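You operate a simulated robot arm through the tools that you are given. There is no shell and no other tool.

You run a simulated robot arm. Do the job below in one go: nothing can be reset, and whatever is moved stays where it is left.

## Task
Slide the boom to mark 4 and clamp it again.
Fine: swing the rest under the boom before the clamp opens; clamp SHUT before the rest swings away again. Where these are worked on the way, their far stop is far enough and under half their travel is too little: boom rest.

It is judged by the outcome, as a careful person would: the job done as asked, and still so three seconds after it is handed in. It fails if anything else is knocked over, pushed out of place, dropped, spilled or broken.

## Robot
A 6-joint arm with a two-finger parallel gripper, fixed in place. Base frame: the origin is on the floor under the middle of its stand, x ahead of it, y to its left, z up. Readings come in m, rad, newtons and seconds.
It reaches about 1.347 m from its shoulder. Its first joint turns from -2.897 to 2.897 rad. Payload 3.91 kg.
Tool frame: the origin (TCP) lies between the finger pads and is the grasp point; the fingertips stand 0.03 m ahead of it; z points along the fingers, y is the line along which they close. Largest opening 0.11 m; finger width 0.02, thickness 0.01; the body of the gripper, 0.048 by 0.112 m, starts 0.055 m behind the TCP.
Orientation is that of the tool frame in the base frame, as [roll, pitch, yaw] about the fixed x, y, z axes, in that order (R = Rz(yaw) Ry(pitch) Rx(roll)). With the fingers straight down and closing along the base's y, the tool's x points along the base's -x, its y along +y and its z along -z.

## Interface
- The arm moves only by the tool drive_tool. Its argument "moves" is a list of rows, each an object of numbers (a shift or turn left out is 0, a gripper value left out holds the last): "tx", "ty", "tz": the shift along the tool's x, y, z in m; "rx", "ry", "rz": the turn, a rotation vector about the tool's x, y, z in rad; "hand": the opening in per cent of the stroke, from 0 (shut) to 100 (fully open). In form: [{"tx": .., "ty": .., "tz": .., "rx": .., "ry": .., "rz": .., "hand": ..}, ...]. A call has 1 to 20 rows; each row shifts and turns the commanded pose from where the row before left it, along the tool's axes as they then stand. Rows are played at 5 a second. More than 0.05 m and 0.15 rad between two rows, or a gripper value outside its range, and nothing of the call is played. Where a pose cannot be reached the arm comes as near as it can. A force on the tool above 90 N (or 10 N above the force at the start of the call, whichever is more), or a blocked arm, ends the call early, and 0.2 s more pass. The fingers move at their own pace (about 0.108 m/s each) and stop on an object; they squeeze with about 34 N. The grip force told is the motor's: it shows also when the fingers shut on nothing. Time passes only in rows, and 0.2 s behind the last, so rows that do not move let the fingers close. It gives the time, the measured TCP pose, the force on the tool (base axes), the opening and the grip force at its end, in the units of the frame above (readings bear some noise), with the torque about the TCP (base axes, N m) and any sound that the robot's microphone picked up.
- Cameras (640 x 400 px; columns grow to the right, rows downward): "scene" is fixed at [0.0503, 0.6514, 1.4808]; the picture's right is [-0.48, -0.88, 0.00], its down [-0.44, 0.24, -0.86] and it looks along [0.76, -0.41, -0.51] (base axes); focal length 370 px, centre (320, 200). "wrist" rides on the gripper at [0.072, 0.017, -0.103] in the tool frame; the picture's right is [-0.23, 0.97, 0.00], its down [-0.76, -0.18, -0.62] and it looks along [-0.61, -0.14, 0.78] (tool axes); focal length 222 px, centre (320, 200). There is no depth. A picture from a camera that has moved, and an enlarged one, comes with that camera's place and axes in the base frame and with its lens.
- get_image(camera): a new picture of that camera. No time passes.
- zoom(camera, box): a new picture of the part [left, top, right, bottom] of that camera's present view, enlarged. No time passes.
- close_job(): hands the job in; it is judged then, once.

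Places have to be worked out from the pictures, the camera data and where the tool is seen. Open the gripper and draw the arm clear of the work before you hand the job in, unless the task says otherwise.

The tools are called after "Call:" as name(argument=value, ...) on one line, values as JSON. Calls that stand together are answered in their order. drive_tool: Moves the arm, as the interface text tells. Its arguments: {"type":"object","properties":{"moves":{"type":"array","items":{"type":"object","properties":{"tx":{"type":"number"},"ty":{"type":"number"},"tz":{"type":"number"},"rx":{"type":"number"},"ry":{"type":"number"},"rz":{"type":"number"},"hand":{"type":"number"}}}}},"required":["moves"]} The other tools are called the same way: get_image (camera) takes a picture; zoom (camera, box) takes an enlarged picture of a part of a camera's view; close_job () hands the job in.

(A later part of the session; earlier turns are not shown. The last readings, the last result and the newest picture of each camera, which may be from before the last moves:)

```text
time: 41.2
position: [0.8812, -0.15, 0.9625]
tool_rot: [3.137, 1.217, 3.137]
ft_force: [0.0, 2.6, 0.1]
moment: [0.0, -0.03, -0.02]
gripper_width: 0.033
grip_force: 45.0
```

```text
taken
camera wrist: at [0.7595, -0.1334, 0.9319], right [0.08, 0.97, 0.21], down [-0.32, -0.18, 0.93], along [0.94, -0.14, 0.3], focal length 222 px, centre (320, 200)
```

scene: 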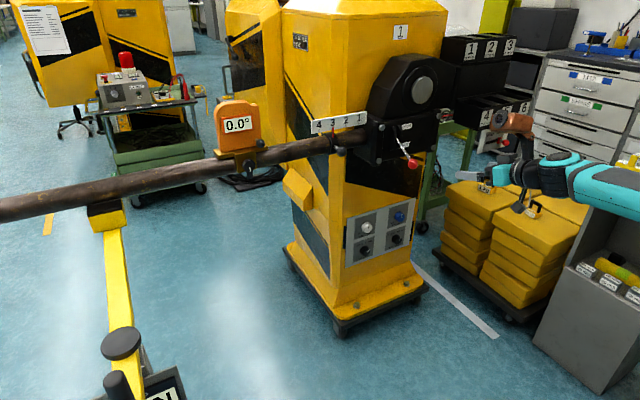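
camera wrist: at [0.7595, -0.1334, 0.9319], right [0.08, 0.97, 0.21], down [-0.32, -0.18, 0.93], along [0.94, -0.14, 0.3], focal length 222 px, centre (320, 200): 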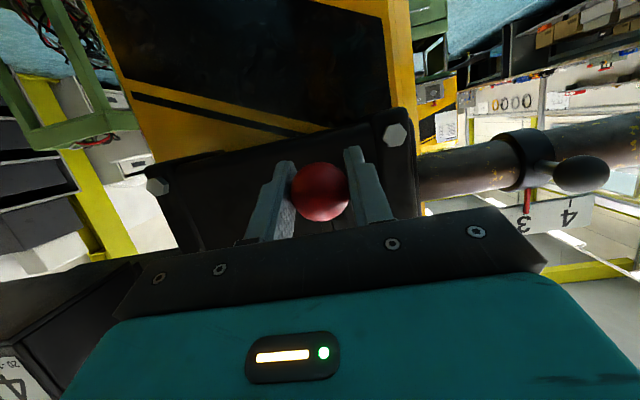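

The ball is held at 33 mm width. I raise the lever along its arc (pivot assumed about 0.135 m from the ball), first a quarter of the way to check forces.

Call:
drive_tool(moves=[{"tx": -0.0034, "tz": -0.0042}, {"tx": -0.0034, "tz": -0.0042}, {"tx": -0.0037, "tz": -0.0039}, {"tx": -0.0037, "tz": -0.0039}, {}])

Call:
zoom(camera="scene", box=[300, 80, 540, 230])

```text
time: 42.4
position: [0.8706, -0.1505, 0.9813]
tool_rot: [3.137, 1.216, 3.137]
ft_force: [9.4, -0.7, -7.5]
moment: [-0.05, 1.1, -0.04]
gripper_width: 0.0323
grip_force: 44.7
```

```text
2.67 times, centred on (420, 155) of scene
camera zoom: at [0.0503, 0.6514, 1.4808], right [-0.48, -0.88, 0.0], down [-0.44, 0.24, -0.86], along [0.76, -0.41, -0.51], focal length 986 px, centre (53, 320)
```

zoom: 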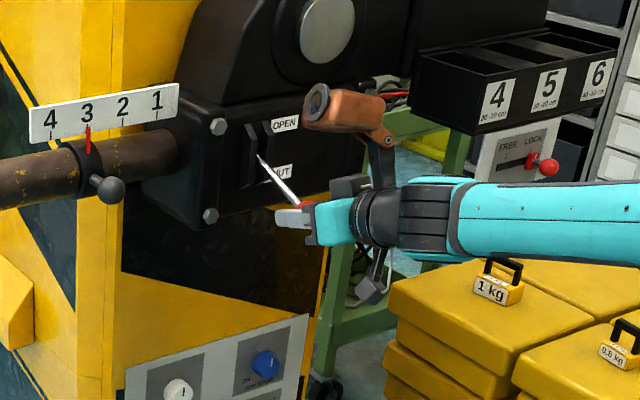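

The lever follows with only ~12 N. I continue the arc through the middle.

Call:
drive_tool(moves=[{"tx": -0.008, "tz": -0.0072}, {"tx": -0.0086, "tz": -0.0066}, {"tx": -0.0091, "tz": -0.0059}, {"tx": -0.0095, "tz": -0.0051}, {}])

Call:
zoom(camera="scene", box=[300, 80, 540, 230])

Call:
get_image(camera="wrist")

```text
time: 43.6
position: [0.8597, -0.1504, 1.0231]
tool_rot: [3.138, 1.216, 3.138]
ft_force: [16.7, 0.6, -8.0]
moment: [0.01, 0.89, -0.02]
gripper_width: 0.033
grip_force: 45.0
```

```text
2.67 times, centred on (420, 155) of scene
camera zoom: at [0.0503, 0.6514, 1.4808], right [-0.48, -0.88, 0.0], down [-0.44, 0.24, -0.86], along [0.76, -0.41, -0.51], focal length 986 px, centre (53, 320)
```

zoom: 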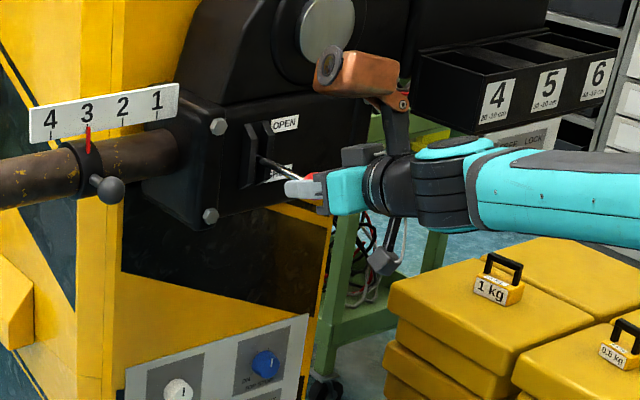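

```text
taken
camera wrist: at [0.7388, -0.1334, 0.9921], right [0.08, 0.97, 0.21], down [-0.32, -0.18, 0.93], along [0.94, -0.14, 0.3], focal length 222 px, centre (320, 200)
```

wrist: 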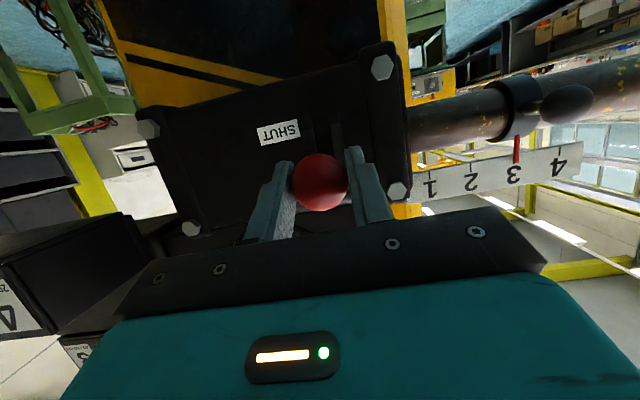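

The force shows the true lever radius is nearer 0.11 m (pivot about (0.973, 1.024)), so the lever is now about horizontal. I continue upward with the corrected arc.

Call:
drive_tool(moves=[{"tx": -0.011, "tz": -0.0019}, {"tx": -0.0113, "tz": -0.0009}, {"tx": -0.0113, "tz": -0.0002}, {}])

Call:
zoom(camera="scene", box=[300, 80, 540, 230])

```text
time: 44.6
position: [0.8655, -0.1493, 1.0563]
tool_rot: [3.136, 1.22, 3.136]
ft_force: [-14.7, 2.8, -6.7]
moment: [0.1, 1.2, -0.01]
gripper_width: 0.033
grip_force: 45.4
```

```text
2.67 times, centred on (420, 155) of scene
camera zoom: at [0.0503, 0.6514, 1.4808], right [-0.48, -0.88, 0.0], down [-0.44, 0.24, -0.86], along [0.76, -0.41, -0.51], focal length 986 px, centre (53, 320)
```

zoom: 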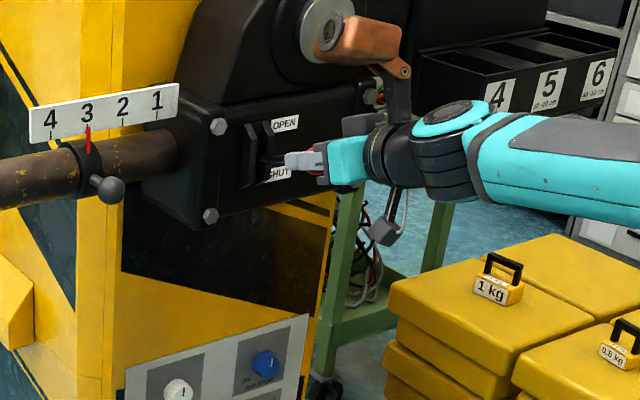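

The x-force flipped sign slightly, so I'm pushing in a bit too much. I check the wrist view before continuing.

Call:
get_image(camera="wrist")

Call:
zoom(camera="scene", box=[370, 100, 450, 150])

```text
taken
camera wrist: at [0.7447, -0.1333, 1.0253], right [0.08, 0.97, 0.22], down [-0.32, -0.18, 0.93], along [0.94, -0.14, 0.3], focal length 222 px, centre (320, 200)
```

wrist: 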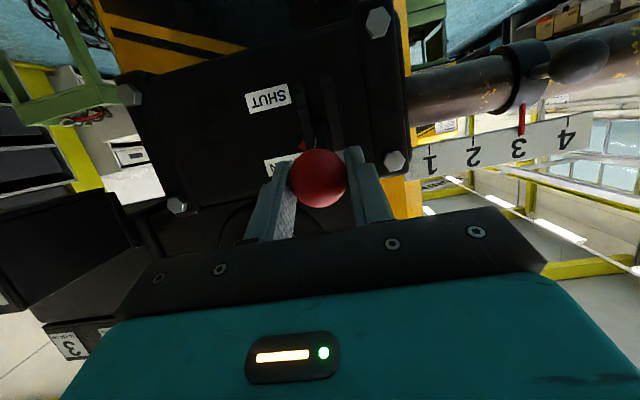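

```text
8.00 times, centred on (410, 125) of scene
camera zoom: at [0.0503, 0.6514, 1.4808], right [-0.48, -0.88, 0.0], down [-0.44, 0.24, -0.86], along [0.76, -0.41, -0.51], focal length 2958 px, centre (-400, 800)
```

zoom: 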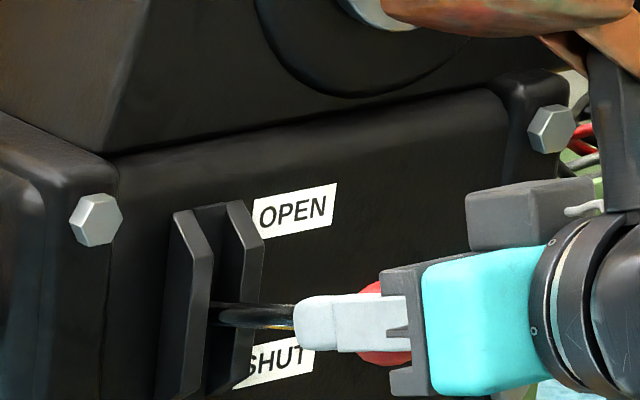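

The ball is near the TCP at about (0.867, 1.052) and the lever is just past horizontal. I keep raising, following a 0.115 m radius.

Call:
drive_tool(moves=[{"tx": -0.0095, "tz": -0.0061}, {"tx": -0.0117, "tz": 0.0}, {"tx": -0.01, "tz": 0.0011}, {}])

Call:
zoom(camera="scene", box=[350, 80, 478, 160])

Call:
get_image(camera="wrist")

```text
time: 45.6
position: [0.8747, -0.1493, 1.0864]
tool_rot: [3.136, 1.213, 3.138]
ft_force: [-10.0, 7.4, -32.8]
moment: [0.03, 1.06, 0.07]
gripper_width: 0.0327
grip_force: 45.1
```

```text
5.00 times, centred on (414, 120) of scene
camera zoom: at [0.0503, 0.6514, 1.4808], right [-0.48, -0.88, 0.0], down [-0.44, 0.24, -0.86], along [0.76, -0.41, -0.51], focal length 1849 px, centre (-150, 600)
```

zoom: 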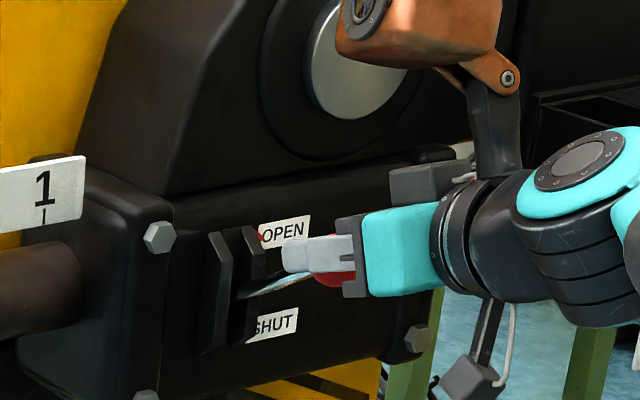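

```text
taken
camera wrist: at [0.7518, -0.1335, 1.0541], right [0.08, 0.97, 0.21], down [-0.32, -0.18, 0.93], along [0.94, -0.14, 0.3], focal length 222 px, centre (320, 200)
```

wrist: 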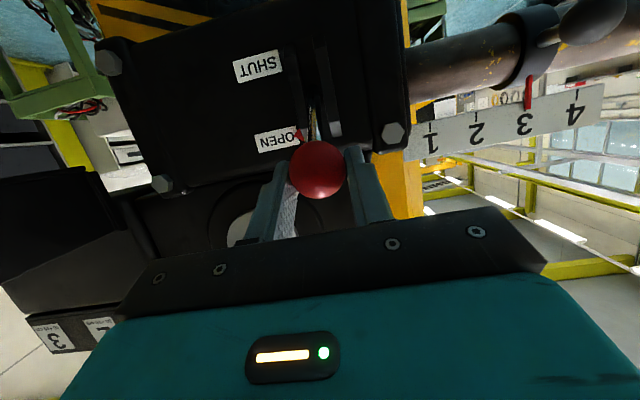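

The red pointer triangle now stands at OPEN and the vertical force has risen to ~33 N, suggesting the upper stop is near. I zoom in.

Call:
zoom(camera="wrist", box=[200, 30, 420, 168])

```text
2.90 times, centred on (310, 99) of wrist
camera zoom: at [0.7518, -0.1335, 1.0541], right [0.08, 0.97, 0.21], down [-0.32, -0.18, 0.93], along [0.94, -0.14, 0.3], focal length 644 px, centre (349, 493)
```

zoom: 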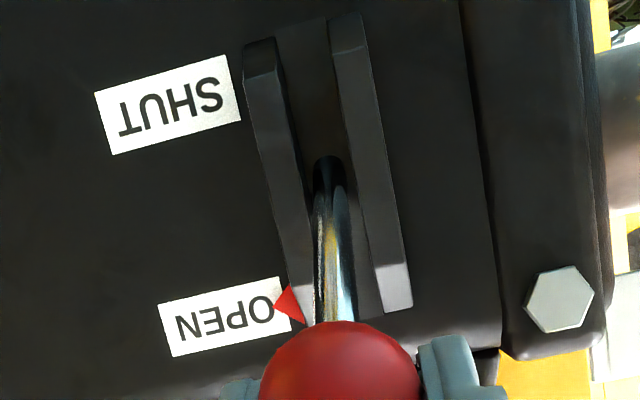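

The pointer is at OPEN; I push a few millimetres more to be sure it is on its stop.

Call:
drive_tool(moves=[{"tx": -0.004, "tz": 0.0005}, {"tx": -0.003, "tz": 0.0005}, {}])

Call:
zoom(camera="wrist", box=[200, 30, 420, 168])

Call:
get_image(camera="scene")

```text
time: 46.4
position: [0.8764, -0.151, 1.095]
tool_rot: [3.136, 1.218, 3.137]
ft_force: [-0.7, -0.4, 2.8]
moment: [0.0, 0.01, 0.0]
gripper_width: 0.0002
grip_force: 37.1
```

```text
2.90 times, centred on (310, 99) of wrist
camera zoom: at [0.7552, -0.1346, 1.0627], right [0.08, 0.97, 0.21], down [-0.32, -0.18, 0.93], along [0.94, -0.14, 0.3], focal length 644 px, centre (349, 493)
```

zoom: 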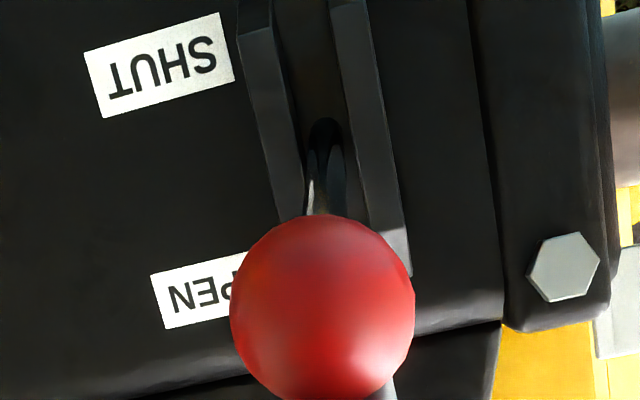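

```text
taken
```

scene: 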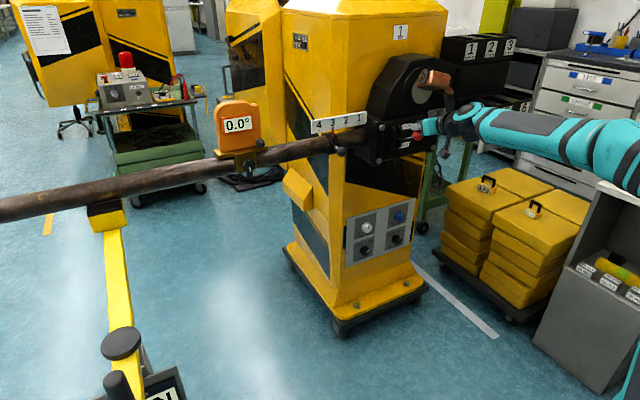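

The ball slipped out downward and the fingers closed empty above it; the lever seems to have stayed up. I back off along the fingers to inspect the lever's state.

Call:
drive_tool(moves=[{"tz": -0.03}, {"tz": -0.04}, {"tz": -0.04}, {"tz": -0.04, "tx": 0.03}, {}])

Call:
get_image(camera="wrist")

Call:
zoom(camera="scene", box=[340, 80, 468, 180])

```text
time: 47.6
position: [0.7255, -0.1513, 1.1187]
tool_rot: [3.138, 1.217, 3.138]
ft_force: [0.1, 0.1, 0.6]
moment: [-0.02, -0.02, 0.02]
gripper_width: 0.0
grip_force: 38.0
```

```text
taken
camera wrist: at [0.6032, -0.1342, 1.0869], right [0.08, 0.97, 0.21], down [-0.32, -0.18, 0.93], along [0.94, -0.14, 0.3], focal length 222 px, centre (320, 200)
```

wrist: 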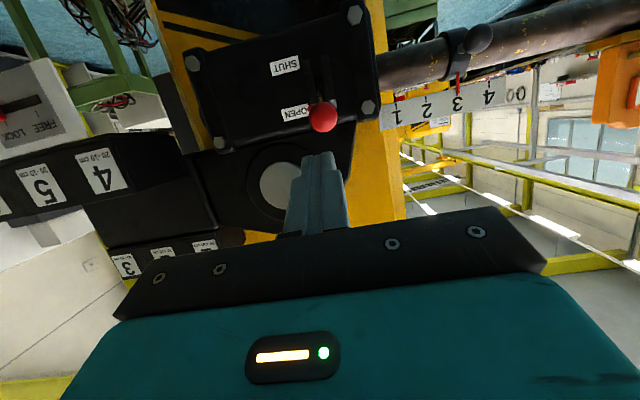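

```text
4.00 times, centred on (404, 130) of scene
camera zoom: at [0.0503, 0.6514, 1.4808], right [-0.48, -0.88, 0.0], down [-0.44, 0.24, -0.86], along [0.76, -0.41, -0.51], focal length 1479 px, centre (-16, 480)
```

zoom: 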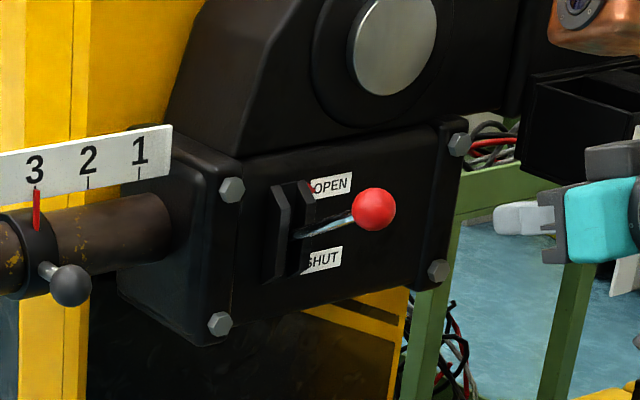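

The lever stands up with the ball at about (0.887, −0.152, 1.072), and the red pointer at OPEN. I zoom further to confirm it's fully open.

Call:
zoom(camera="wrist", box=[230, 40, 390, 140])

Call:
zoom(camera="scene", box=[390, 110, 454, 150])

```text
4.00 times, centred on (310, 90) of wrist
camera zoom: at [0.6032, -0.1342, 1.0869], right [0.08, 0.97, 0.21], down [-0.32, -0.18, 0.93], along [0.94, -0.14, 0.3], focal length 888 px, centre (360, 640)
```

zoom: 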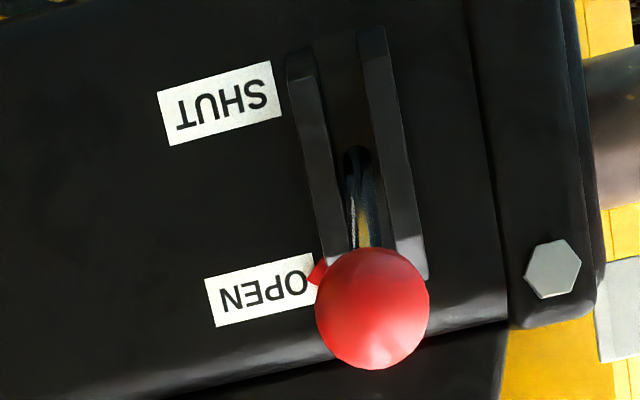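

```text
10.00 times, centred on (422, 130) of scene
camera zoom: at [0.0503, 0.6514, 1.4808], right [-0.48, -0.88, 0.0], down [-0.44, 0.24, -0.86], along [0.76, -0.41, -0.51], focal length 3698 px, centre (-700, 900)
```

zoom: 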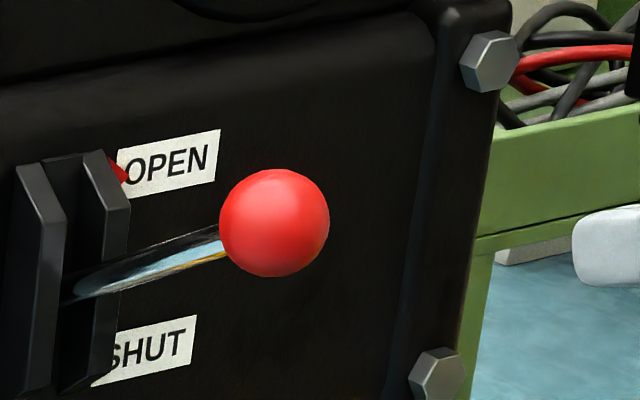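

The pointer sits squarely at OPEN, mirroring its former SHUT position, and the boom still reads 0.0°. Now I open the gripper, move sideways to in front of the collar knob at (0.977, 0.0715, 1.020), and advance to a pre-grasp 0.1 m short.

Call:
drive_tool(moves=[{"ty": 0.0446, "hand": 100}, {"ty": 0.0446}, {"ty": 0.0446}, {"ty": 0.0446}, {"ty": 0.0446}, {"tz": 0.0388, "tx": 0.0015}, {"tz": 0.0388, "tx": 0.0015}, {"tz": 0.0388, "tx": 0.0015}, {"tz": 0.0388, "tx": 0.0014}, {}])

Call:
get_image(camera="wrist")

Call:
get_image(camera="scene")

```text
time: 49.8
position: [0.8697, 0.0712, 1.0614]
tool_rot: [3.134, 1.217, 3.137]
ft_force: [0.2, -0.4, -0.6]
moment: [0.02, 0.02, -0.02]
gripper_width: 0.11
grip_force: 0.1
```

```text
taken
camera wrist: at [0.7481, 0.0887, 1.029], right [0.08, 0.97, 0.21], down [-0.32, -0.18, 0.93], along [0.94, -0.14, 0.3], focal length 222 px, centre (320, 200)
```

wrist: 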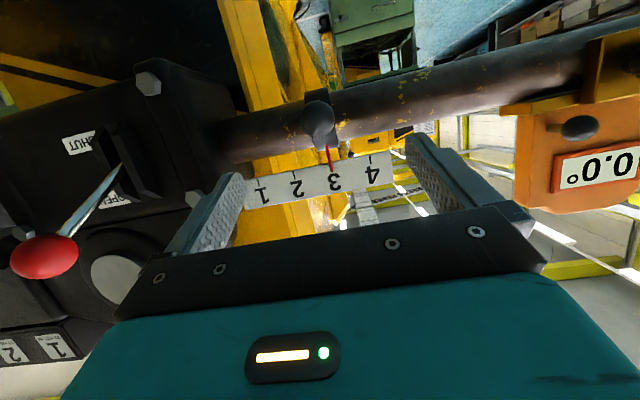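

```text
taken
```

scene: 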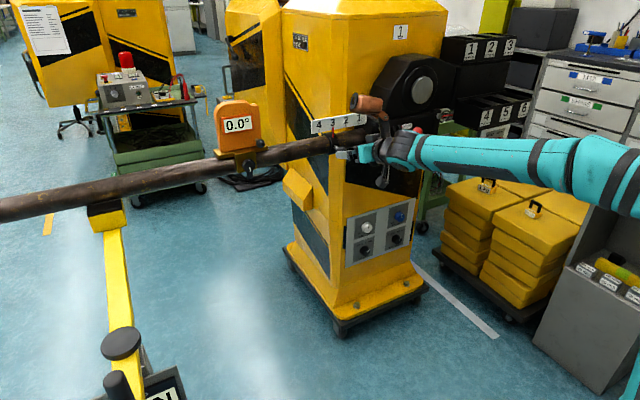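

I'm aligned in front of the collar. I zoom to check the knob and collar relative to the fingers.

Call:
zoom(camera="wrist", box=[200, 60, 460, 222])

Call:
zoom(camera="scene", box=[290, 80, 450, 180])

```text
2.46 times, centred on (330, 141) of wrist
camera zoom: at [0.7481, 0.0887, 1.029], right [0.08, 0.97, 0.21], down [-0.32, -0.18, 0.93], along [0.94, -0.14, 0.3], focal length 547 px, centre (295, 345)
```

zoom: 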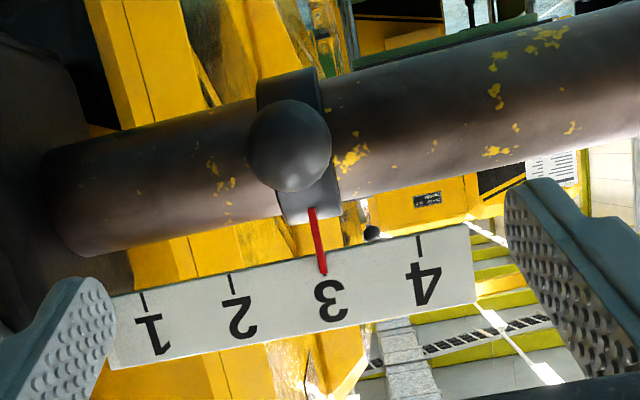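

```text
4.00 times, centred on (370, 130) of scene
camera zoom: at [0.0503, 0.6514, 1.4808], right [-0.48, -0.88, 0.0], down [-0.44, 0.24, -0.86], along [0.76, -0.41, -0.51], focal length 1479 px, centre (120, 480)
```

zoom: 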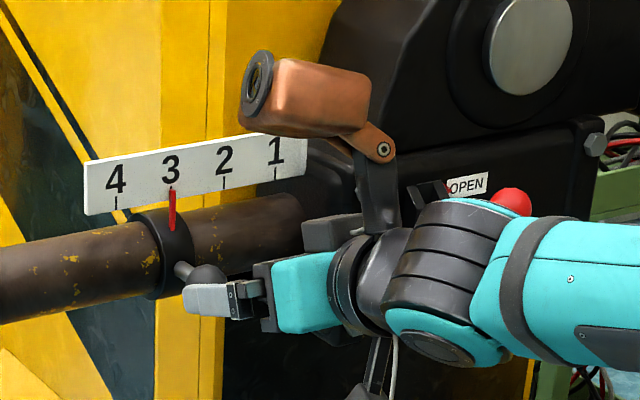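

Alignment is good. I advance 0.1 m along the fingers so the knob lies between the pads with the tips still short of the boom surface.

Call:
drive_tool(moves=[{"tz": 0.025, "tx": 0.0005}, {"tz": 0.025, "tx": 0.0005}, {"tz": 0.025, "tx": 0.0005}, {"tz": 0.025, "tx": 0.0005}, {}])

Call:
get_image(camera="wrist")

Call:
zoom(camera="scene", box=[290, 80, 450, 180])

```text
time: 51.0
position: [0.9621, 0.0731, 1.0221]
tool_rot: [3.137, 1.216, 3.138]
ft_force: [0.0, 0.0, -0.3]
moment: [-0.02, 0.03, -0.01]
gripper_width: 0.1101
grip_force: 0.1
```

```text
taken
camera wrist: at [0.8406, 0.0894, 0.9908], right [0.08, 0.97, 0.21], down [-0.32, -0.18, 0.93], along [0.94, -0.14, 0.3], focal length 222 px, centre (320, 200)
```

wrist: 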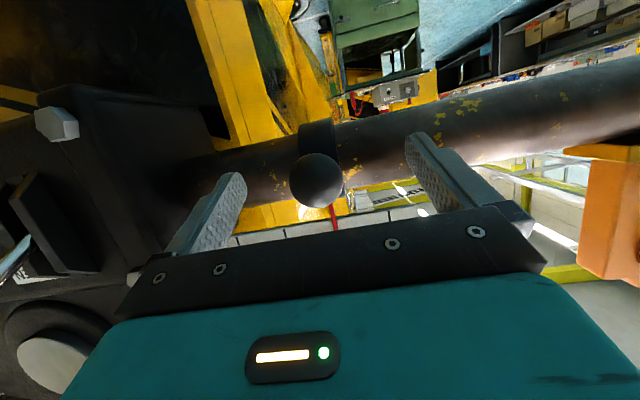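

```text
4.00 times, centred on (370, 130) of scene
camera zoom: at [0.0503, 0.6514, 1.4808], right [-0.48, -0.88, 0.0], down [-0.44, 0.24, -0.86], along [0.76, -0.41, -0.51], focal length 1479 px, centre (120, 480)
```

zoom: 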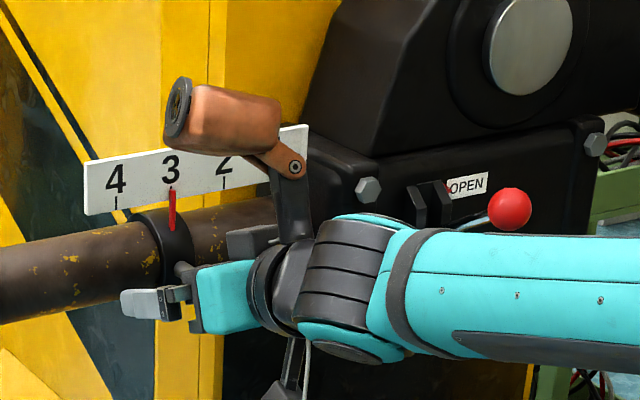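

The knob is between the pads. I close the gripper on it.

Call:
drive_tool(moves=[{"hand": 0}, {"hand": 0}, {"hand": 0}, {"hand": 0}])

Call:
get_image(camera="wrist")

```text
time: 52.0
position: [0.9615, 0.0725, 1.0212]
tool_rot: [3.137, 1.22, 3.135]
ft_force: [1.4, -4.0, 0.3]
moment: [-0.01, 0.06, -0.31]
gripper_width: 0.0333
grip_force: 45.1
```

```text
taken
camera wrist: at [0.8405, 0.0889, 0.9908], right [0.08, 0.97, 0.21], down [-0.32, -0.18, 0.93], along [0.94, -0.14, 0.3], focal length 222 px, centre (320, 200)
```

wrist: 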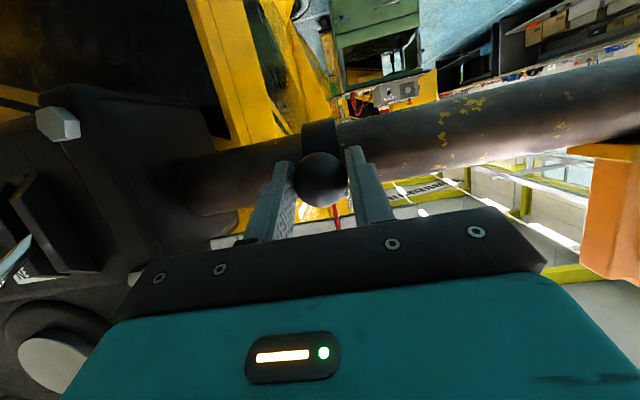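

The knob is held (33 mm). I start sliding in +y in 5 mm steps, first 2 cm, and check the force and the pointer.

Call:
drive_tool(moves=[{"ty": 0.004}, {"ty": 0.004}, {"ty": 0.004}, {"ty": 0.004}, {"ty": 0.004}, {}])

Call:
zoom(camera="scene", box=[290, 90, 370, 150])

```text
time: 53.4
position: [0.9622, 0.0936, 1.0222]
tool_rot: [3.138, 1.218, 3.139]
ft_force: [-19.6, -2.6, 1.5]
moment: [-0.03, 0.1, -0.06]
gripper_width: 0.0336
grip_force: 44.7
```

```text
6.67 times, centred on (330, 120) of scene
camera zoom: at [0.0503, 0.6514, 1.4808], right [-0.48, -0.88, 0.0], down [-0.44, 0.24, -0.86], along [0.76, -0.41, -0.51], focal length 2465 px, centre (253, 733)
```

zoom: 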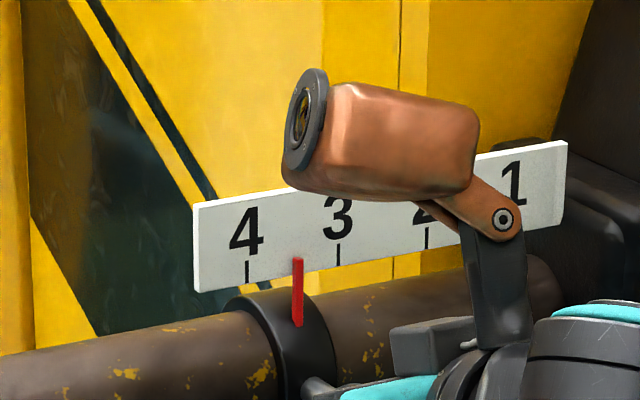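

It slides easily and the pointer is nearly halfway between 3 and 4. I continue another 2.4 cm and re-check.

Call:
drive_tool(moves=[{"ty": 0.004}, {"ty": 0.004}, {"ty": 0.004}, {"ty": 0.004}, {"ty": 0.004}, {"ty": 0.004}, {}])

Call:
zoom(camera="scene", box=[290, 90, 370, 150])

Call:
get_image(camera="wrist")

```text
time: 55.0
position: [0.9623, 0.1181, 1.0229]
tool_rot: [3.137, 1.219, 3.136]
ft_force: [-9.0, -3.2, 7.0]
moment: [-0.08, 0.02, -0.11]
gripper_width: 0.0336
grip_force: 45.0
```

```text
6.67 times, centred on (330, 120) of scene
camera zoom: at [0.0503, 0.6514, 1.4808], right [-0.48, -0.88, 0.0], down [-0.44, 0.24, -0.86], along [0.76, -0.41, -0.51], focal length 2465 px, centre (253, 733)
```

zoom: 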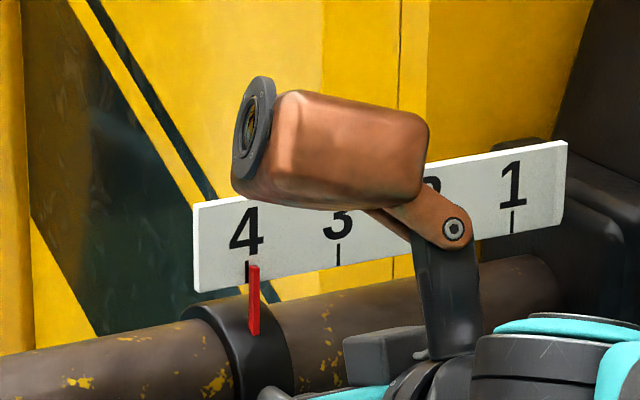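

```text
taken
camera wrist: at [0.8407, 0.1341, 0.9906], right [0.08, 0.97, 0.22], down [-0.32, -0.18, 0.93], along [0.94, -0.14, 0.3], focal length 222 px, centre (320, 200)
```

wrist: 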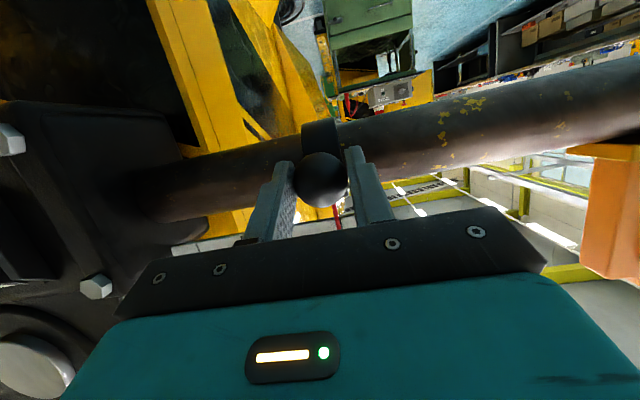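

The pointer is within about 3–4 mm of mark 4. I zoom in closely to judge the remainder.

Call:
zoom(camera="scene", box=[308, 110, 348, 135])

Call:
zoom(camera="wrist", box=[280, 120, 440, 230])

```text
16.00 times, centred on (328, 122) of scene
camera zoom: at [0.0503, 0.6514, 1.4808], right [-0.48, -0.88, 0.0], down [-0.44, 0.24, -0.86], along [0.76, -0.41, -0.51], focal length 5917 px, centre (192, 1440)
```

zoom: 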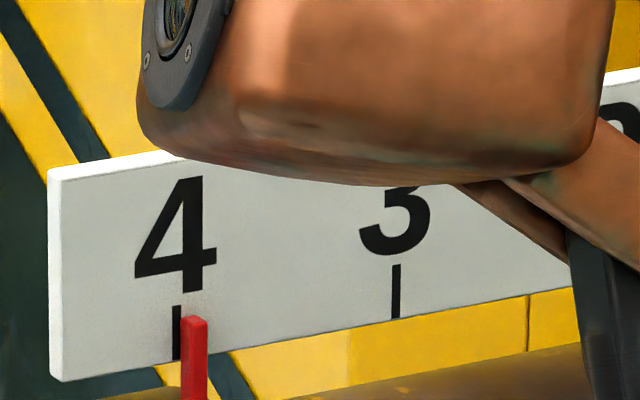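

```text
3.64 times, centred on (360, 175) of wrist
camera zoom: at [0.8407, 0.1341, 0.9906], right [0.08, 0.97, 0.22], down [-0.32, -0.18, 0.93], along [0.94, -0.14, 0.3], focal length 808 px, centre (174, 291)
```

zoom: 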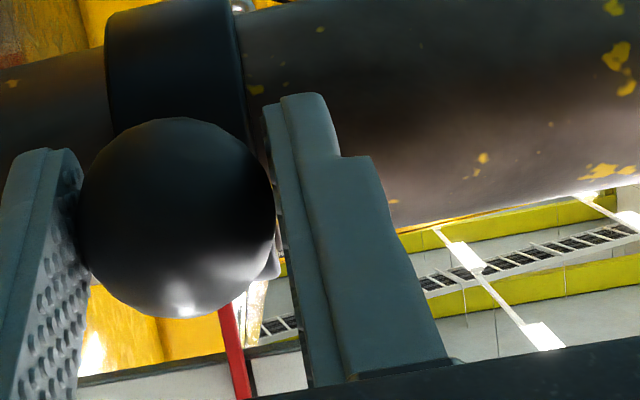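

Accounting for the small parallax seen when the pointer stood at mark 3, about 3 mm remain. I move 3 mm more and check again.

Call:
drive_tool(moves=[{"ty": 0.0015}, {"ty": 0.0015}, {}, {}])

Call:
zoom(camera="scene", box=[308, 110, 348, 135])

```text
time: 56.0
position: [0.9615, 0.1191, 1.0222]
tool_rot: [3.137, 1.219, 3.135]
ft_force: [-4.9, -6.0, 10.1]
moment: [0.04, -0.01, -0.14]
gripper_width: 0.0336
grip_force: 45.1
```

```text
16.00 times, centred on (328, 122) of scene
camera zoom: at [0.0503, 0.6514, 1.4808], right [-0.48, -0.88, 0.0], down [-0.44, 0.24, -0.86], along [0.76, -0.41, -0.51], focal length 5917 px, centre (192, 1440)
```

zoom: 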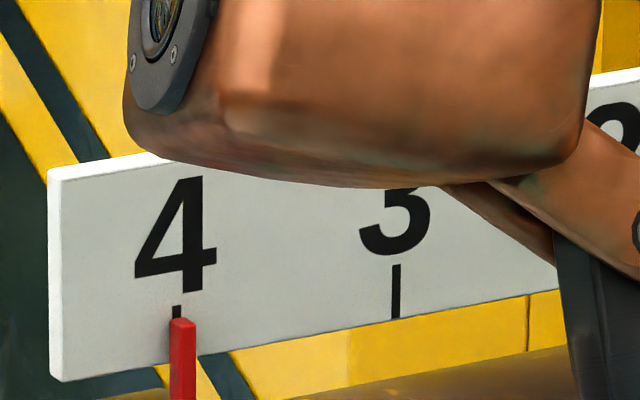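

The pointer is now on mark 4 within about half a millimetre. I release the knob, back off, and check squarely with the wrist camera.

Call:
drive_tool(moves=[{"hand": 40}, {"hand": 70}, {"hand": 100}, {}, {"tz": -0.025, "tx": -0.0005}, {"tz": -0.035, "tx": -0.0005}, {"tz": -0.04, "tx": -0.0005}, {}])

Call:
get_image(camera="wrist")

Call:
zoom(camera="wrist", box=[240, 100, 440, 225])

Call:
get_image(camera="scene")

```text
time: 57.8
position: [0.8692, 0.1206, 1.0585]
tool_rot: [3.136, 1.219, 3.139]
ft_force: [-0.1, -0.7, -0.5]
moment: [0.0, -0.03, 0.01]
gripper_width: 0.1099
grip_force: 0.0
```

```text
taken
camera wrist: at [0.7477, 0.1367, 1.0272], right [0.08, 0.97, 0.21], down [-0.32, -0.18, 0.93], along [0.94, -0.14, 0.3], focal length 222 px, centre (320, 200)
```

wrist: 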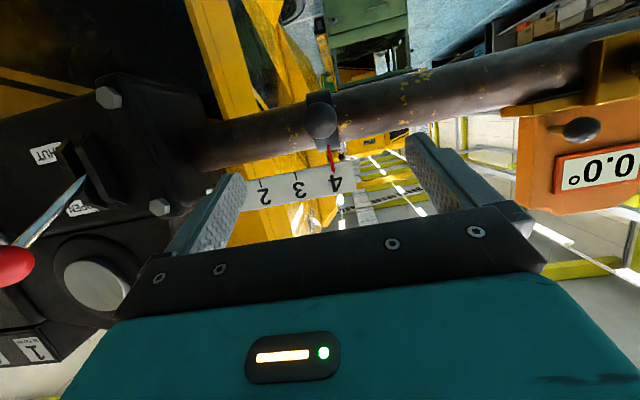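

```text
3.20 times, centred on (340, 162) of wrist
camera zoom: at [0.7477, 0.1367, 1.0272], right [0.08, 0.97, 0.21], down [-0.32, -0.18, 0.93], along [0.94, -0.14, 0.3], focal length 711 px, centre (256, 320)
```

zoom: 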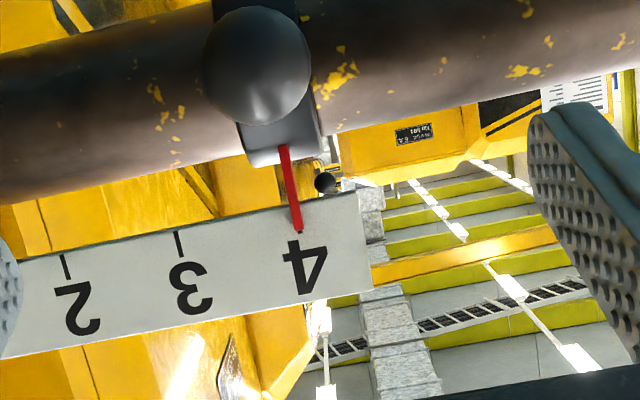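

```text
taken
```

scene: 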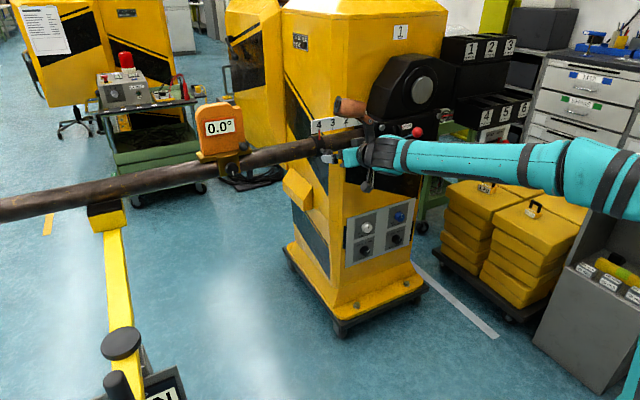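

The boom stays level (0.0°) and the pointer tip meets tick 4. I zoom tighter on the pointer tip.

Call:
zoom(camera="wrist", box=[300, 140, 364, 190])

Call:
zoom(camera="scene", box=[300, 105, 364, 145])

```text
8.00 times, centred on (332, 165) of wrist
camera zoom: at [0.7477, 0.1367, 1.0272], right [0.08, 0.97, 0.21], down [-0.32, -0.18, 0.93], along [0.94, -0.14, 0.3], focal length 1777 px, centre (224, 480)
```

zoom: 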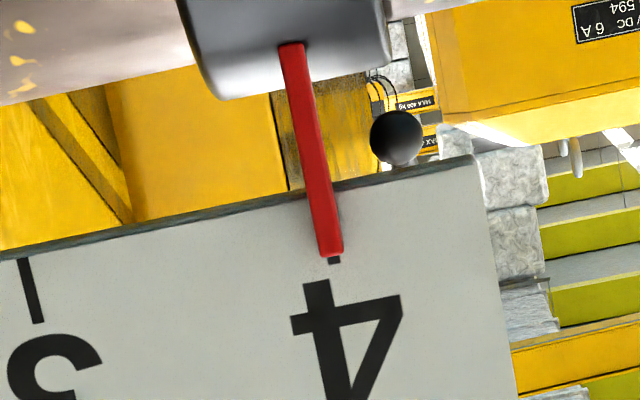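

```text
10.00 times, centred on (332, 125) of scene
camera zoom: at [0.0503, 0.6514, 1.4808], right [-0.48, -0.88, 0.0], down [-0.44, 0.24, -0.86], along [0.76, -0.41, -0.51], focal length 3698 px, centre (200, 950)
```

zoom: 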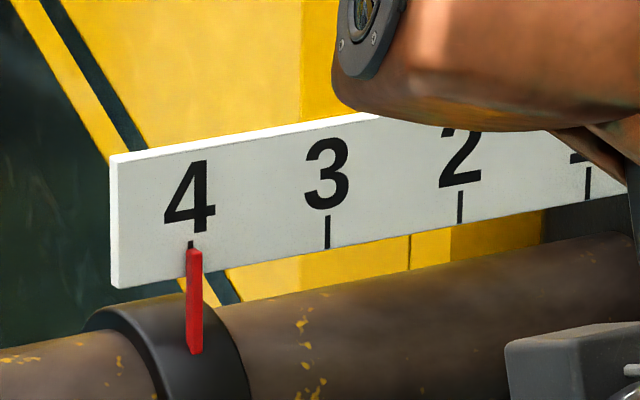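

The pointer is exactly on tick 4. Now I back away and move sideways to the lever again (ball at about (0.886, −0.151, 1.072)) to shut the clamp.

Call:
drive_tool(moves=[{"tz": -0.04}, {"tz": -0.04}, {"tz": -0.04}, {"ty": -0.0452}, {"ty": -0.0452}, {"ty": -0.0452}, {"ty": -0.0452}, {"ty": -0.0452}, {"ty": -0.0452}, {}])

Call:
get_image(camera="wrist")

Call:
zoom(camera="scene", box=[290, 80, 450, 180])

```text
time: 60.0
position: [0.7578, -0.1527, 1.1003]
tool_rot: [3.136, 1.218, 3.138]
ft_force: [-0.1, -0.6, 0.0]
moment: [-0.02, 0.0, 0.03]
gripper_width: 0.1101
grip_force: 0.0
```

```text
taken
camera wrist: at [0.6358, -0.1357, 1.0685], right [0.08, 0.97, 0.21], down [-0.32, -0.18, 0.93], along [0.94, -0.14, 0.3], focal length 222 px, centre (320, 200)
```

wrist: 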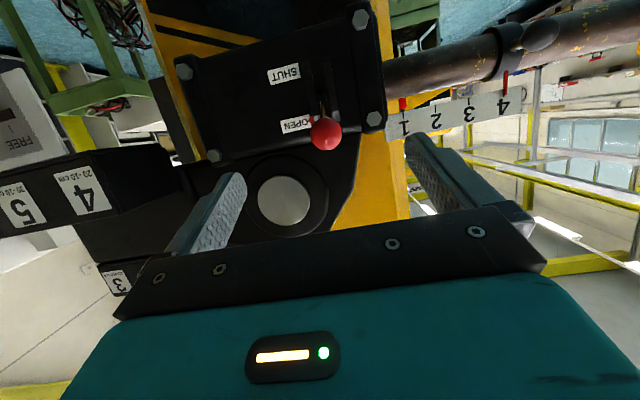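

```text
4.00 times, centred on (370, 130) of scene
camera zoom: at [0.0503, 0.6514, 1.4808], right [-0.48, -0.88, 0.0], down [-0.44, 0.24, -0.86], along [0.76, -0.41, -0.51], focal length 1479 px, centre (120, 480)
```

zoom: 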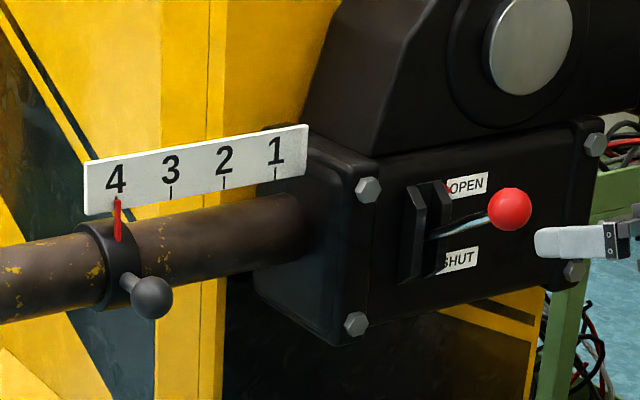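

In the wrist view there is also a small red item near mark 1; I zoom in to see what it is and refine the ball position.

Call:
zoom(camera="wrist", box=[260, 60, 540, 235])

```text
2.29 times, centred on (400, 148) of wrist
camera zoom: at [0.6358, -0.1357, 1.0685], right [0.08, 0.97, 0.21], down [-0.32, -0.18, 0.93], along [0.94, -0.14, 0.3], focal length 508 px, centre (137, 320)
```

zoom: 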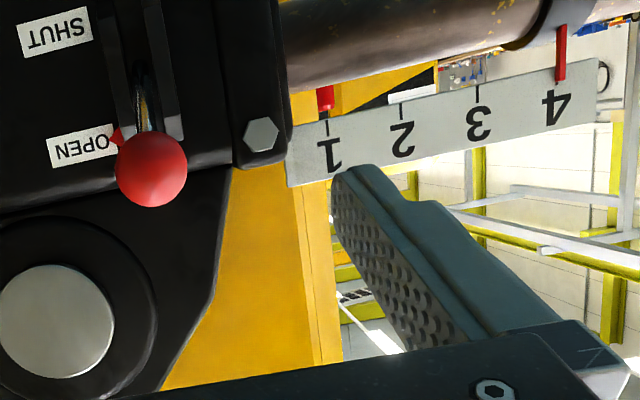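

That red item is only a lamp in the background. The ball is at about (0.8855, −0.1505, 1.073); I align with it and advance with the open gripper.

Call:
drive_tool(moves=[{"tx": -0.0185, "ty": 0.002}, {"tz": 0.033}, {"tz": 0.033}, {"tz": 0.033}, {"tz": 0.03}, {}])

Call:
get_image(camera="wrist")

Call:
zoom(camera="scene", box=[350, 80, 478, 160])

```text
time: 61.4
position: [0.8858, -0.148, 1.0725]
tool_rot: [3.139, 1.218, 3.137]
ft_force: [0.3, 1.0, 0.2]
moment: [0.01, 0.0, 0.01]
gripper_width: 0.1101
grip_force: 0.1
```

```text
taken
camera wrist: at [0.7644, -0.1313, 1.04], right [0.08, 0.97, 0.21], down [-0.32, -0.18, 0.93], along [0.94, -0.14, 0.3], focal length 222 px, centre (320, 200)
```

wrist: 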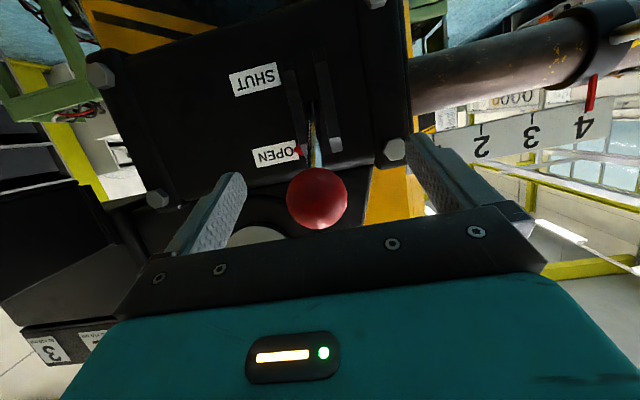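

```text
5.00 times, centred on (414, 120) of scene
camera zoom: at [0.0503, 0.6514, 1.4808], right [-0.48, -0.88, 0.0], down [-0.44, 0.24, -0.86], along [0.76, -0.41, -0.51], focal length 1849 px, centre (-150, 600)
```

zoom: 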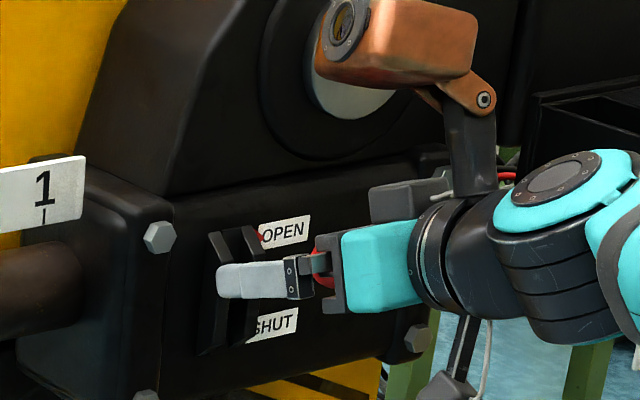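

The ball is exactly at the TCP. I close on it and begin lowering the lever along its arc.

Call:
drive_tool(moves=[{"hand": 0}, {"hand": 0}, {"hand": 0}, {"hand": 0}])

Call:
drive_tool(moves=[{"tx": 0.0057, "tz": -0.0009}, {"tx": 0.0056, "tz": -0.0008}, {"tx": 0.0057, "tz": -0.0002}, {"tx": 0.0057, "tz": -0.0002}, {"tx": 0.0057, "tz": 0.0004}, {"tx": 0.0057, "tz": 0.0004}, {}])

Call:
get_image(camera="wrist")

```text
time: 62.4
position: [0.8857, -0.1497, 1.0715]
tool_rot: [3.135, 1.218, 3.133]
ft_force: [2.9, -13.6, 1.2]
moment: [0.03, -0.2, 0.07]
gripper_width: 0.0327
grip_force: 44.6
```

```text
time: 64.0
position: [0.8723, -0.1493, 1.0402]
tool_rot: [3.137, 1.22, 3.136]
ft_force: [0.6, -23.2, 10.3]
moment: [-0.02, -1.01, 0.11]
gripper_width: 0.033
grip_force: 44.8
```

```text
taken
camera wrist: at [0.7494, -0.1332, 1.0084], right [0.08, 0.97, 0.22], down [-0.32, -0.18, 0.93], along [0.94, -0.14, 0.3], focal length 222 px, centre (320, 200)
```

wrist: 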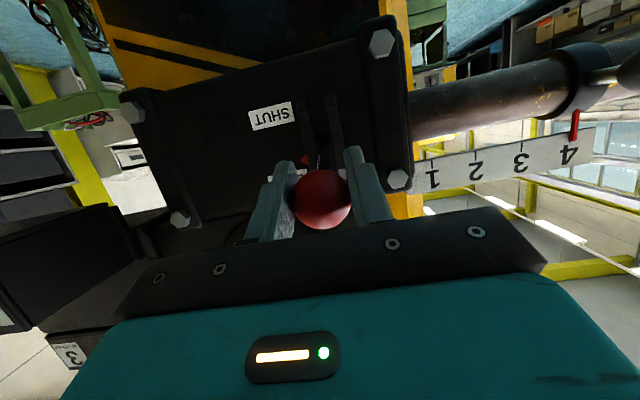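

The lever comes down with modest force (some sideways load, so I ease 1.5 mm toward −y). I continue the arc.

Call:
drive_tool(moves=[{"tx": 0.0056, "tz": 0.001, "ty": -0.0008}, {"tx": 0.0057, "tz": 0.001, "ty": -0.0007}, {"tx": 0.0059, "tz": 0.0018}, {"tx": 0.0059, "tz": 0.0018}, {"tx": 0.0057, "tz": 0.0025}, {"tx": 0.0057, "tz": 0.0025}, {}])

Call:
get_image(camera="wrist")

```text
time: 65.6
position: [0.868, -0.1493, 1.0033]
tool_rot: [3.137, 1.219, 3.139]
ft_force: [-3.1, -2.1, 11.4]
moment: [0.02, -1.13, 0.02]
gripper_width: 0.0329
grip_force: 45.0
```

```text
taken
camera wrist: at [0.7467, -0.1335, 0.9726], right [0.08, 0.97, 0.21], down [-0.32, -0.18, 0.93], along [0.94, -0.14, 0.3], focal length 222 px, centre (320, 200)
```

wrist: 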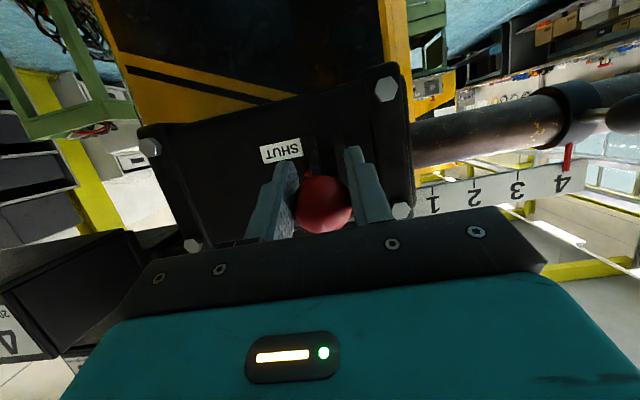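

Smooth. I continue down through the SHUT side in half-steps.

Call:
drive_tool(moves=[{"tx": 0.005, "tz": 0.0029}, {"tx": 0.0049, "tz": 0.0029}, {"tx": 0.0046, "tz": 0.0034}, {"tx": 0.0046, "tz": 0.0034}, {"tx": 0.0042, "tz": 0.0039}, {}])

Call:
zoom(camera="wrist", box=[200, 90, 440, 240])

Call:
zoom(camera="scene", box=[290, 80, 450, 180])

```text
time: 67.0
position: [0.8766, -0.1488, 0.9767]
tool_rot: [3.138, 1.218, 3.137]
ft_force: [-14.1, 7.8, 4.8]
moment: [-0.09, -1.11, -0.02]
gripper_width: 0.0328
grip_force: 45.1
```

```text
2.67 times, centred on (320, 165) of wrist
camera zoom: at [0.7549, -0.1334, 0.9443], right [0.08, 0.97, 0.21], down [-0.32, -0.18, 0.93], along [0.94, -0.14, 0.3], focal length 592 px, centre (320, 293)
```

zoom: 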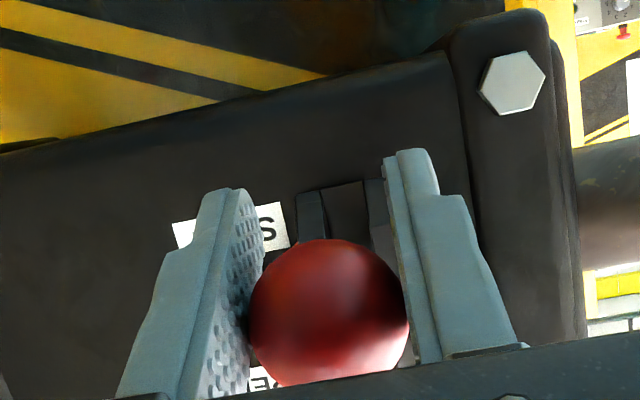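

```text
4.00 times, centred on (370, 130) of scene
camera zoom: at [0.0503, 0.6514, 1.4808], right [-0.48, -0.88, 0.0], down [-0.44, 0.24, -0.86], along [0.76, -0.41, -0.51], focal length 1479 px, centre (120, 480)
```

zoom: 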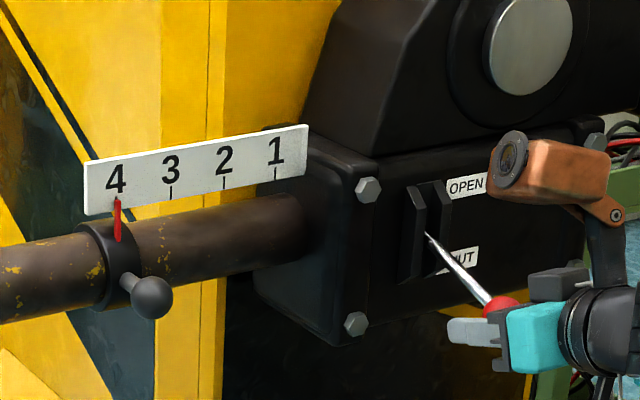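

Nearly there: about 12 mm of ball travel remains. I go on gently until the stop resists.

Call:
drive_tool(moves=[{"tx": 0.0037, "tz": 0.0024}, {"tx": 0.0037, "tz": 0.0024}, {"tx": 0.0037, "tz": 0.0024}, {}])

Call:
zoom(camera="scene", box=[290, 80, 450, 180])

```text
time: 68.0
position: [0.8809, -0.1503, 0.9654]
tool_rot: [3.138, 1.221, 3.138]
ft_force: [16.4, 6.2, 17.8]
moment: [-0.06, -0.81, -0.06]
gripper_width: 0.0331
grip_force: 45.7
```

```text
4.00 times, centred on (370, 130) of scene
camera zoom: at [0.0503, 0.6514, 1.4808], right [-0.48, -0.88, 0.0], down [-0.44, 0.24, -0.86], along [0.76, -0.41, -0.51], focal length 1479 px, centre (120, 480)
```

zoom: 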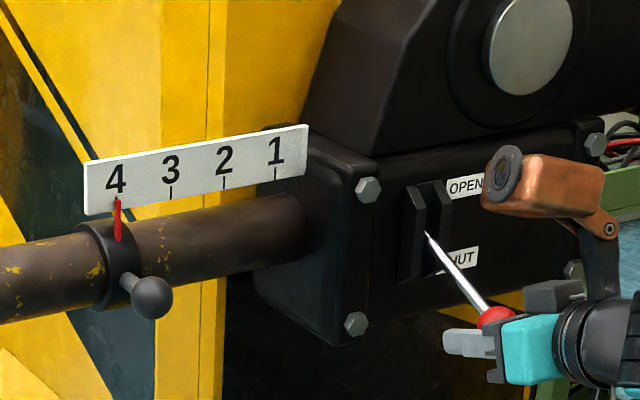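

The resisting force has risen to about 24 N, but the ball looks slightly higher than originally. I check the wrist view for its position in the grip.

Call:
get_image(camera="wrist")

Call:
zoom(camera="scene", box=[380, 110, 444, 175])

```text
taken
camera wrist: at [0.7586, -0.1334, 0.9328], right [0.08, 0.97, 0.21], down [-0.32, -0.18, 0.93], along [0.94, -0.14, 0.3], focal length 222 px, centre (320, 200)
```

wrist: 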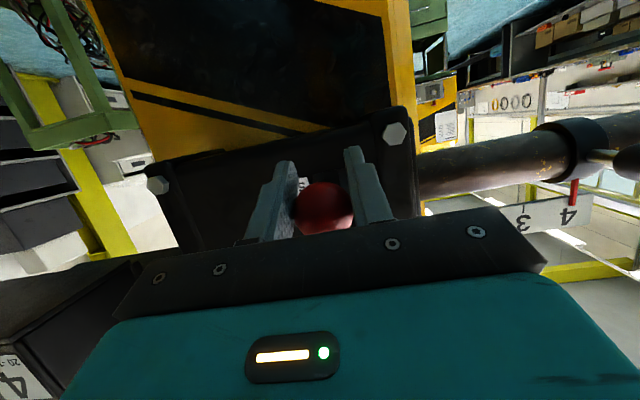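

```text
6.15 times, centred on (412, 142) of scene
camera zoom: at [0.0503, 0.6514, 1.4808], right [-0.48, -0.88, 0.0], down [-0.44, 0.24, -0.86], along [0.76, -0.41, -0.51], focal length 2276 px, centre (-246, 554)
```

zoom: 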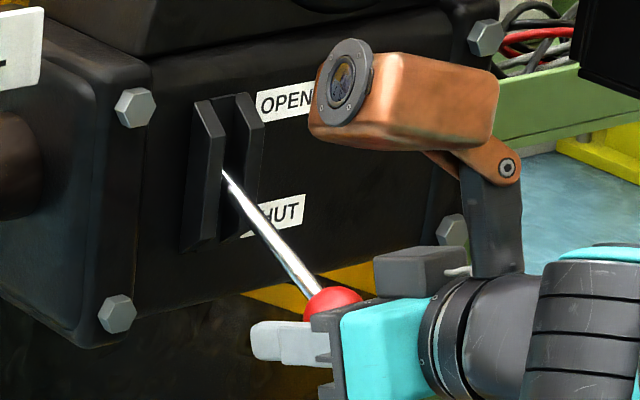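

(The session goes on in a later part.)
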